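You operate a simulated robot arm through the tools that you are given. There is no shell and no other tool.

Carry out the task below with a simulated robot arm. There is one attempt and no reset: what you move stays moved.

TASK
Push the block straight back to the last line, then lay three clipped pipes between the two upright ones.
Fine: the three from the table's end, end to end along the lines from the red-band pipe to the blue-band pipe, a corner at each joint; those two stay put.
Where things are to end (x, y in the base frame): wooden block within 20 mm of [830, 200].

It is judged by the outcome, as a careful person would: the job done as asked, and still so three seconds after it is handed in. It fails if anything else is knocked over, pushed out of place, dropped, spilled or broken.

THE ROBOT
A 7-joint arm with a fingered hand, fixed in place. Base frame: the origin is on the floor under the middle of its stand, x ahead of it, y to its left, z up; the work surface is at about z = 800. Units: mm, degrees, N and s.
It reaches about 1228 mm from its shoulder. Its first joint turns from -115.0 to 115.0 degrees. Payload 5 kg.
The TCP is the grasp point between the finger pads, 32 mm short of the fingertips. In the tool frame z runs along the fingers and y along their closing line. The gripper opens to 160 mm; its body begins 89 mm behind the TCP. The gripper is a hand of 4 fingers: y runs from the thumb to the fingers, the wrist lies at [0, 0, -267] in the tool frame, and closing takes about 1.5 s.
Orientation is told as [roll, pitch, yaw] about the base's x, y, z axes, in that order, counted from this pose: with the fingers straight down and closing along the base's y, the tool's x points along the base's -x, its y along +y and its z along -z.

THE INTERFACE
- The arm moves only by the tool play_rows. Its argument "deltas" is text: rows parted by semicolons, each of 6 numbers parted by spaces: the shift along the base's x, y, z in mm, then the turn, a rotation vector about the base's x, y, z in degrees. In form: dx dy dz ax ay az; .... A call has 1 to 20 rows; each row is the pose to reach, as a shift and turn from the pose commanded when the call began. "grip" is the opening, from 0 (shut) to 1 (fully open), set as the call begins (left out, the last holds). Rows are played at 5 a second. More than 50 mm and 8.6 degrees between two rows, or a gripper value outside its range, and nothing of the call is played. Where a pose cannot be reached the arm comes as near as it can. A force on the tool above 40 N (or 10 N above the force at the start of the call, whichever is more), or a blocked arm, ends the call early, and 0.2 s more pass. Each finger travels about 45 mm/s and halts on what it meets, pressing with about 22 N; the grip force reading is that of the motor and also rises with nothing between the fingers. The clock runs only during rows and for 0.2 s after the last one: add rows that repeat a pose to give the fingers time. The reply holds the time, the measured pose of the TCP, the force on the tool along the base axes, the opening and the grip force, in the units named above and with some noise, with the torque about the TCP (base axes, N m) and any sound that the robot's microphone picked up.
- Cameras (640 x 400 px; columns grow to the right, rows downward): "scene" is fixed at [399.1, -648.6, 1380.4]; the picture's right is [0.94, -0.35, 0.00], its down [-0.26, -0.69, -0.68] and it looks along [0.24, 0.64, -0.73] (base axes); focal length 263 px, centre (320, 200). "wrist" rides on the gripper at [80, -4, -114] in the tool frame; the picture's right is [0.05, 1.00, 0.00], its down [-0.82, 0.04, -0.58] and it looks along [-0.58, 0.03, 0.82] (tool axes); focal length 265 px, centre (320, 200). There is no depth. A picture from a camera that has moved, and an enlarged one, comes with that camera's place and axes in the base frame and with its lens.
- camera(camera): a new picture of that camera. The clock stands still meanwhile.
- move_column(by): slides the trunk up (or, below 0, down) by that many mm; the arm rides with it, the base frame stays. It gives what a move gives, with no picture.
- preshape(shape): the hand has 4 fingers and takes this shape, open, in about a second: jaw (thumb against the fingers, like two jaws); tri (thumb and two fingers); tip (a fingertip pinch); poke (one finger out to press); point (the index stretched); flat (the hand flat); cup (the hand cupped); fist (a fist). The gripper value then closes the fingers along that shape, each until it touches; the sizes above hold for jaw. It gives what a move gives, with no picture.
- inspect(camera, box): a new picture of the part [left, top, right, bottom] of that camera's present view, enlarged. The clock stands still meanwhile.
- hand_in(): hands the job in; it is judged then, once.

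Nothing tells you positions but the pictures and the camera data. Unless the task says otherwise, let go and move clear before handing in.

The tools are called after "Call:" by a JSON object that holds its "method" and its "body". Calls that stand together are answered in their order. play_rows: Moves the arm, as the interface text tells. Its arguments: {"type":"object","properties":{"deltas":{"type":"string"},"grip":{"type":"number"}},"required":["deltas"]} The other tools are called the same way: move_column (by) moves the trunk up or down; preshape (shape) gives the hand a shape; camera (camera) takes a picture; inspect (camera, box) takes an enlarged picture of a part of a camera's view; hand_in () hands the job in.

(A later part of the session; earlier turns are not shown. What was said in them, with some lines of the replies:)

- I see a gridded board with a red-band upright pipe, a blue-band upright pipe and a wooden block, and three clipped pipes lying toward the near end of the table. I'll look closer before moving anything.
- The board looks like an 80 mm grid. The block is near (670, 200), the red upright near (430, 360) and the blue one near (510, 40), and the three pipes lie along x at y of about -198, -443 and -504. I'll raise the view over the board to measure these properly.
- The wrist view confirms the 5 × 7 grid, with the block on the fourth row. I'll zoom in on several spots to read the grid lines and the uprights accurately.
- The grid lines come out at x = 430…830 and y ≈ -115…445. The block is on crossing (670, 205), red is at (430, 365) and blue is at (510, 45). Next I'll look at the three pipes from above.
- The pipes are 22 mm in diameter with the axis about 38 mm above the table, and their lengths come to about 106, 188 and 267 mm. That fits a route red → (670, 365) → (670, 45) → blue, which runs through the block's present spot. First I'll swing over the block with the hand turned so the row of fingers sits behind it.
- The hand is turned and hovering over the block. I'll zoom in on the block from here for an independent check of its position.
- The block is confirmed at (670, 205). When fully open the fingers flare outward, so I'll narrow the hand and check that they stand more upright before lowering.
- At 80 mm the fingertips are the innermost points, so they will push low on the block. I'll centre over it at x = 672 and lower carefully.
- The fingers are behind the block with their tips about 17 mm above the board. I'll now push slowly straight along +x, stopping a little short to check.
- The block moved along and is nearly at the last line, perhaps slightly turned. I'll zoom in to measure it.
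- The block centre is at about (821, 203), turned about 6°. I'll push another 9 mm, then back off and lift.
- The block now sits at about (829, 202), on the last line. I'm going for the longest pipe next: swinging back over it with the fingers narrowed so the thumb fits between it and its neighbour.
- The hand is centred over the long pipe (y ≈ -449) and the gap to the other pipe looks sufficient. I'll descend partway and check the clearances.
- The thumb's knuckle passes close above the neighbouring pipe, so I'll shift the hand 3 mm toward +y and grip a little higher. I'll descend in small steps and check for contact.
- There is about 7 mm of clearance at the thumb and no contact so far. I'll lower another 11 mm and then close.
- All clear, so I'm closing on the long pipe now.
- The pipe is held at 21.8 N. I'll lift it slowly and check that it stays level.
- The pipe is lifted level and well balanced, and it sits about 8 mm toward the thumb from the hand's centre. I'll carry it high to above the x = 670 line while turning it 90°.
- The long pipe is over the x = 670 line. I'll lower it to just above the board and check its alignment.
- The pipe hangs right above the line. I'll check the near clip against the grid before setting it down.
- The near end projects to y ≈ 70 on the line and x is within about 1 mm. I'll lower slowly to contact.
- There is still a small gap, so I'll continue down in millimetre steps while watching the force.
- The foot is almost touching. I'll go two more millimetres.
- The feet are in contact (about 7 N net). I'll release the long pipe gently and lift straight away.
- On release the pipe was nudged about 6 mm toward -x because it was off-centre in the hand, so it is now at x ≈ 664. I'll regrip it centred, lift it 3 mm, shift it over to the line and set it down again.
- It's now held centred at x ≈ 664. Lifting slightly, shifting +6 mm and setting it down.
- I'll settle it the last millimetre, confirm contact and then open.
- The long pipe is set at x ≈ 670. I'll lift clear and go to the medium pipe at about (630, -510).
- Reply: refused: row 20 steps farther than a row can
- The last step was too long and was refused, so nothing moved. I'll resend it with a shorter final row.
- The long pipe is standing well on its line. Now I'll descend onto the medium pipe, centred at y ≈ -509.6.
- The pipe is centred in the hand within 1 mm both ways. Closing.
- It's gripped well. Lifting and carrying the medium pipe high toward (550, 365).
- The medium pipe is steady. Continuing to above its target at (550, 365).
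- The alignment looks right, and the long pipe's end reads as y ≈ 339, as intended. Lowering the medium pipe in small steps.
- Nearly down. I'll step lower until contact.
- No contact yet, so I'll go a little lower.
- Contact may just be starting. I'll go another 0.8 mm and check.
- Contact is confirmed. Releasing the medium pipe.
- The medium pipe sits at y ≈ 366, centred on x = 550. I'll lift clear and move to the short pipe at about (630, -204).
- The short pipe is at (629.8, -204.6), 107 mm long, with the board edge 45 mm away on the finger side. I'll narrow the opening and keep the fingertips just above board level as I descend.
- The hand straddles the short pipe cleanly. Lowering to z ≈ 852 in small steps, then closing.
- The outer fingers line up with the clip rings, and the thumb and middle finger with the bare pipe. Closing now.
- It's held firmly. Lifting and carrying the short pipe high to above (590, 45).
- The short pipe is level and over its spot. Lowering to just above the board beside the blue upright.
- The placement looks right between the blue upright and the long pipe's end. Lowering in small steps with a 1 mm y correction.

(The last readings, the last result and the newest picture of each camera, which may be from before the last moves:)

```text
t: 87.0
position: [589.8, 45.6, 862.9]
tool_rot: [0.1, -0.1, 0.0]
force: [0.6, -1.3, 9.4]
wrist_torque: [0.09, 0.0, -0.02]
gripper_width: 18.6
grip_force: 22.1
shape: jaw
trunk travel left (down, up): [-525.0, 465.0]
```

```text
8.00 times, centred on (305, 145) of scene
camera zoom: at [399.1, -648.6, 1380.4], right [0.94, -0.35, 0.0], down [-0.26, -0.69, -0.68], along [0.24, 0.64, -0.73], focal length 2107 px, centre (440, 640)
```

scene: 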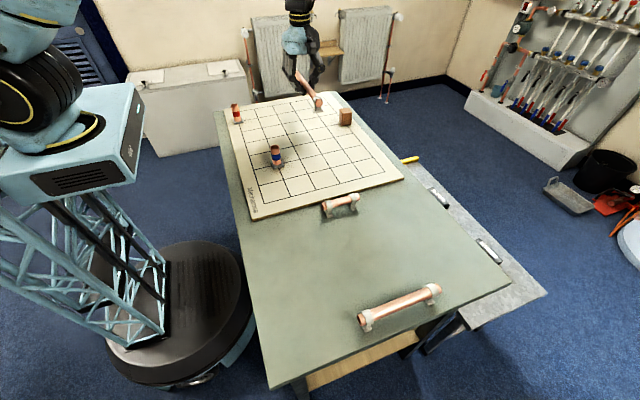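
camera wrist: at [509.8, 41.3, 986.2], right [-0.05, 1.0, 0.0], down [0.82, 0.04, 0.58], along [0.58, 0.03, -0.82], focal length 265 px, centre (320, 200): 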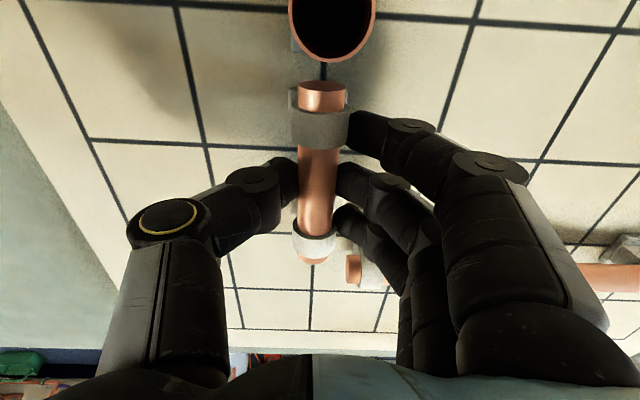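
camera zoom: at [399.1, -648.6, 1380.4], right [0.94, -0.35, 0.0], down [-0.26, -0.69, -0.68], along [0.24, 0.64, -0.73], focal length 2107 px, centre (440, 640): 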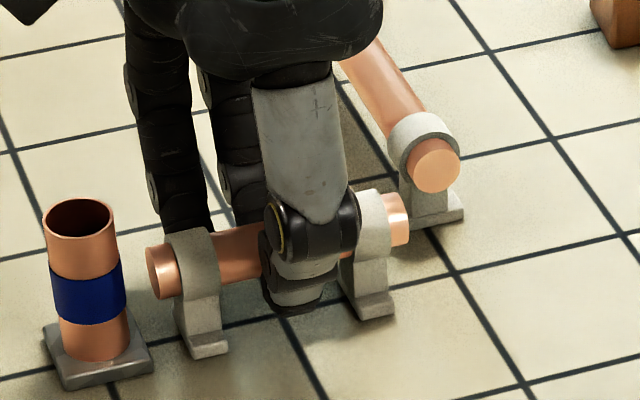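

The feet are firmly on the board (about 10 N). I'll ease up 1 mm and release.

Call:
{"method": "play_rows", "body": {"deltas": "0 0 0.5 0 0 0; 0 0 0.8 0 0 0; 0 0 0.8 0 0 0"}}

Call:
{"method": "play_rows", "body": {"deltas": "0 0 0 0 0 0; 0 0 0 0 0 0; 0 0 0 0 0 0; 0 0 0 0 0 0; 0 0 0 0 0 0; 0 0 0 0 0 0; 0 0 0 0 0 0", "grip": 0.4}}

Call:
{"method": "camera", "body": {"camera": "wrist"}}

Call:
{"method": "inspect", "body": {"camera": "scene", "box": [265, 120, 345, 170]}}

```text
t: 87.8
position: [589.9, 46.3, 863.1]
tool_rot: [0.0, 0.0, 0.0]
force: [0.6, -1.5, 5.3]
wrist_torque: [0.02, -0.04, -0.01]
gripper_width: 18.7
grip_force: 21.4
shape: jaw
trunk travel left (down, up): [-525.0, 465.0]
```

```text
t: 89.4
position: [589.5, 46.6, 863.1]
tool_rot: [-0.1, -0.1, 0.0]
force: [0.2, 0.6, 0.1]
wrist_torque: [0.0, 0.02, 0.01]
gripper_width: 63.4
grip_force: 0.1
shape: jaw
trunk travel left (down, up): [-525.0, 465.0]
```

```text
taken
camera wrist: at [509.9, 42.5, 977.3], right [-0.05, 1.0, 0.0], down [0.82, 0.04, 0.58], along [0.58, 0.03, -0.82], focal length 265 px, centre (320, 200)
```

wrist: 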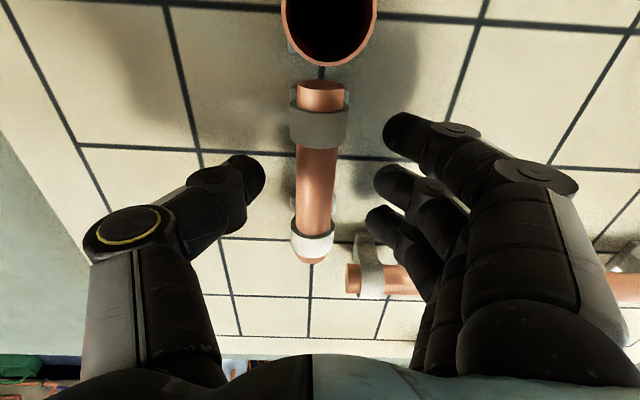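

```text
8.00 times, centred on (305, 145) of scene
camera zoom: at [399.1, -648.6, 1380.4], right [0.94, -0.35, 0.0], down [-0.26, -0.69, -0.68], along [0.24, 0.64, -0.73], focal length 2107 px, centre (440, 640)
```

zoom: 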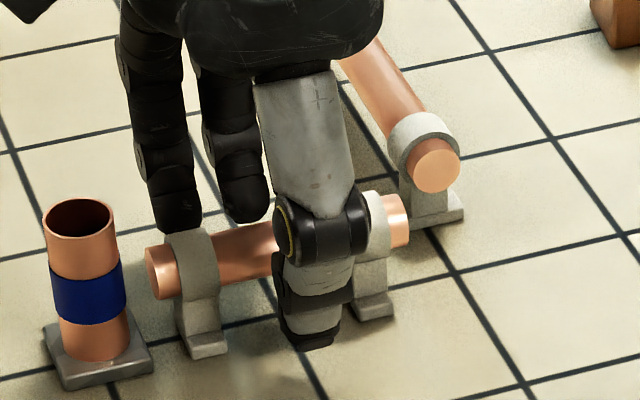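

Released, and the short pipe stayed put at y ≈ 44. I'll lift straight up and move back for an overview.

Call:
{"method": "play_rows", "body": {"deltas": "0 0 15 0 0 0; 0 0 45 0 0 0; 0 0 90 0 0 0; 0 0 135 0 0 0; 0 0 180 0 0 0; 0 0 225 0 0 0; 0 0 260 0 0 0; -30 25 260 0 0 0; -65 50 260 0 0 0; -100 75 260 0 0 0; -140 105 260 0 0 0; -160 115 260 0 0 0; -160 115 260 0 0 0", "grip": 0.5}}

Call:
{"method": "camera", "body": {"camera": "wrist"}}

Call:
{"method": "inspect", "body": {"camera": "scene", "box": [220, 75, 420, 200]}}

Call:
{"method": "camera", "body": {"camera": "scene"}}

```text
t: 92.2
position: [431.0, 162.1, 1121.9]
tool_rot: [0.0, 0.1, -0.1]
force: [-0.2, -0.5, 0.4]
wrist_torque: [-0.01, -0.02, -0.02]
gripper_width: 79.1
grip_force: 0.0
shape: jaw
trunk travel left (down, up): [-525.0, 465.0]
```

```text
taken
camera wrist: at [350.6, 157.5, 1237.8], right [-0.05, 1.0, 0.0], down [0.82, 0.04, 0.58], along [0.58, 0.03, -0.82], focal length 265 px, centre (320, 200)
```

wrist: 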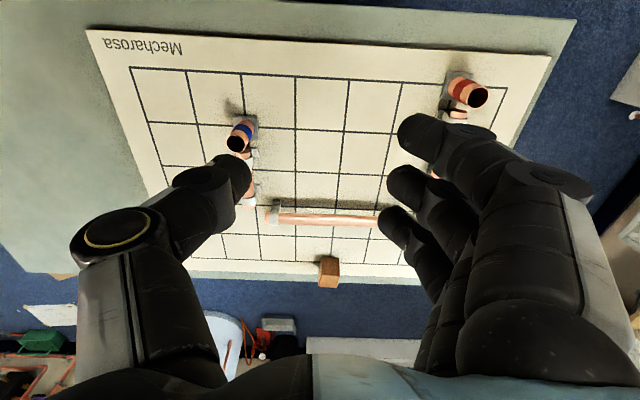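

```text
3.20 times, centred on (320, 138) of scene
camera zoom: at [399.1, -648.6, 1380.4], right [0.94, -0.35, 0.0], down [-0.26, -0.69, -0.68], along [0.24, 0.64, -0.73], focal length 843 px, centre (320, 400)
```

zoom: 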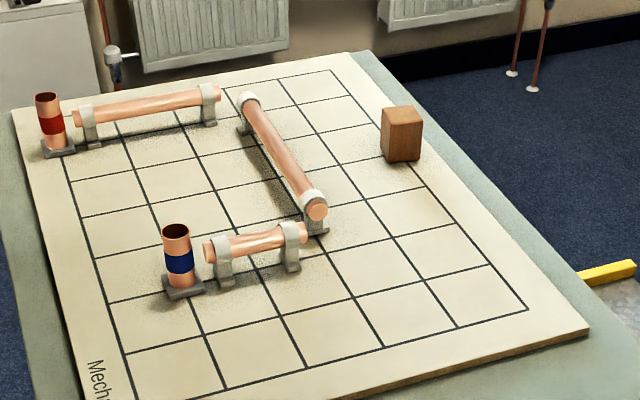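

```text
taken
```

scene: 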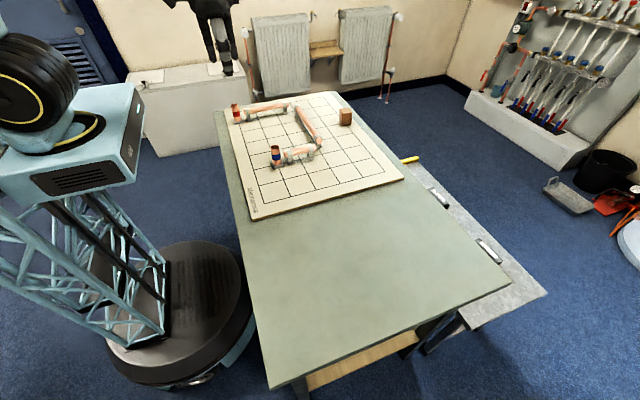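

The U-shaped run is laid and the block is on the last line. I'll check both joints, both uprights and the block in close-up before handing in.

Call:
{"method": "inspect", "body": {"camera": "scene", "box": [225, 90, 305, 140]}}

Call:
{"method": "inspect", "body": {"camera": "scene", "box": [265, 125, 345, 175]}}

Call:
{"method": "inspect", "body": {"camera": "scene", "box": [290, 85, 370, 135]}}

Call:
{"method": "inspect", "body": {"camera": "wrist", "box": [200, 50, 520, 300]}}

```text
8.00 times, centred on (265, 115) of scene
camera zoom: at [399.1, -648.6, 1380.4], right [0.94, -0.35, 0.0], down [-0.26, -0.69, -0.68], along [0.24, 0.64, -0.73], focal length 2107 px, centre (760, 880)
```

zoom: 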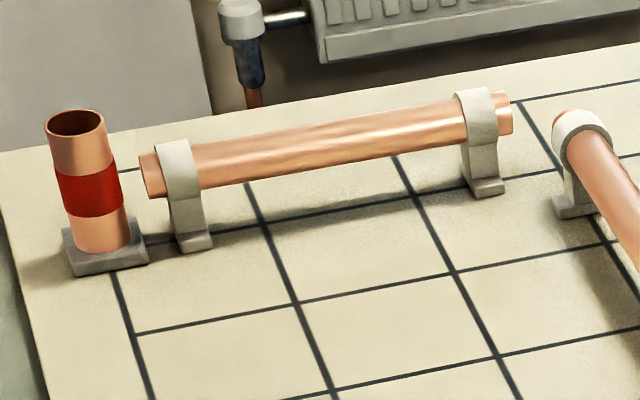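

```text
8.00 times, centred on (305, 150) of scene
camera zoom: at [399.1, -648.6, 1380.4], right [0.94, -0.35, 0.0], down [-0.26, -0.69, -0.68], along [0.24, 0.64, -0.73], focal length 2107 px, centre (440, 600)
```

zoom: 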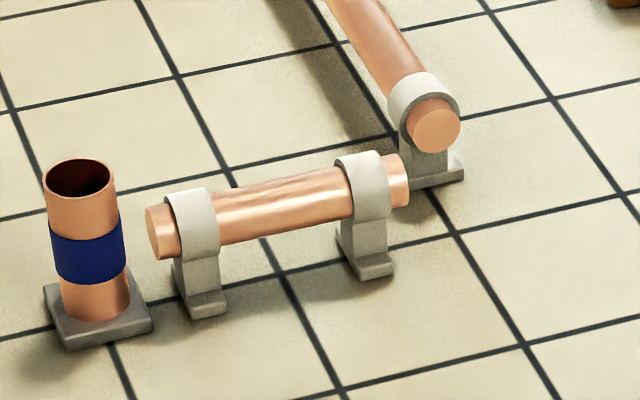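

```text
8.00 times, centred on (330, 110) of scene
camera zoom: at [399.1, -648.6, 1380.4], right [0.94, -0.35, 0.0], down [-0.26, -0.69, -0.68], along [0.24, 0.64, -0.73], focal length 2107 px, centre (240, 920)
```

zoom: 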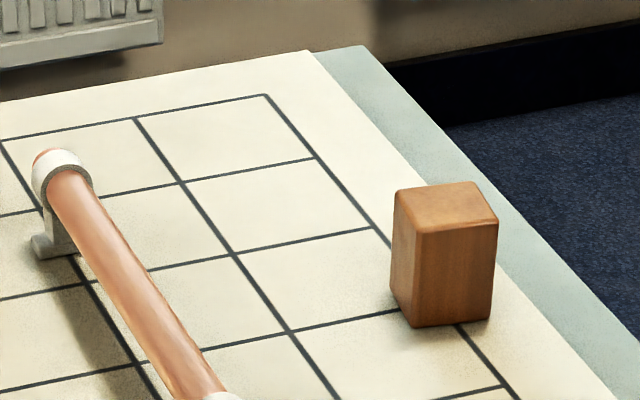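

```text
1.60 times, centred on (360, 175) of wrist
camera zoom: at [350.6, 157.5, 1237.8], right [-0.05, 1.0, 0.0], down [0.82, 0.04, 0.58], along [0.58, 0.03, -0.82], focal length 425 px, centre (256, 240)
```

zoom: 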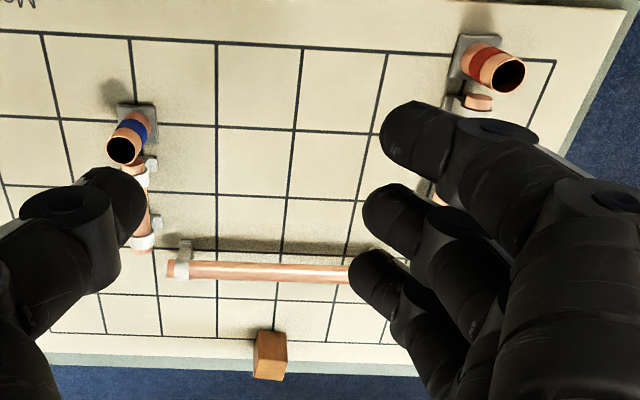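

All three pipes stand on their lines with a corner gap at each joint, and the red and blue uprights are where they were. The block sits on the last line at about (829, 202), and the hand is empty and clear, so I'm handing in.

Call:
{"method": "hand_in", "body": {}}

```text
The job is handed in.
```

The block is pushed back to the last line and the three pipes are laid from the red-band pipe to the blue-band pipe. The job is handed in, but I haven't seen the judge's result.

| Item | Final position (from the camera pictures) |
|---|---|
| Wooden block | about (829, 202), within the 20 mm allowed of [830, 200] |
| Medium pipe | along x at y ≈ 366, starting beside the red-band pipe |
| Long pipe | along y at x ≈ 670, from about y = 339 down to about y = 71 |
| Short pipe | along x at y ≈ 44, ending beside the blue-band pipe |

- **Corners:** the two corners are at about (670, 365) and (670, 45). The pipe ends stop about 27 mm short of each crossing, because the pipe lengths fit the grid that way.
- **Block angle:** it turned about 6° while being pushed; I left it that way.
- **Long pipe:** it shifted about 6 mm when I first released it, so I gripped it again and set it back on its line.
- **Everything else:** the red-band and blue-band pipes look unmoved, nothing else was knocked or dropped, and the hand is clear of the table.
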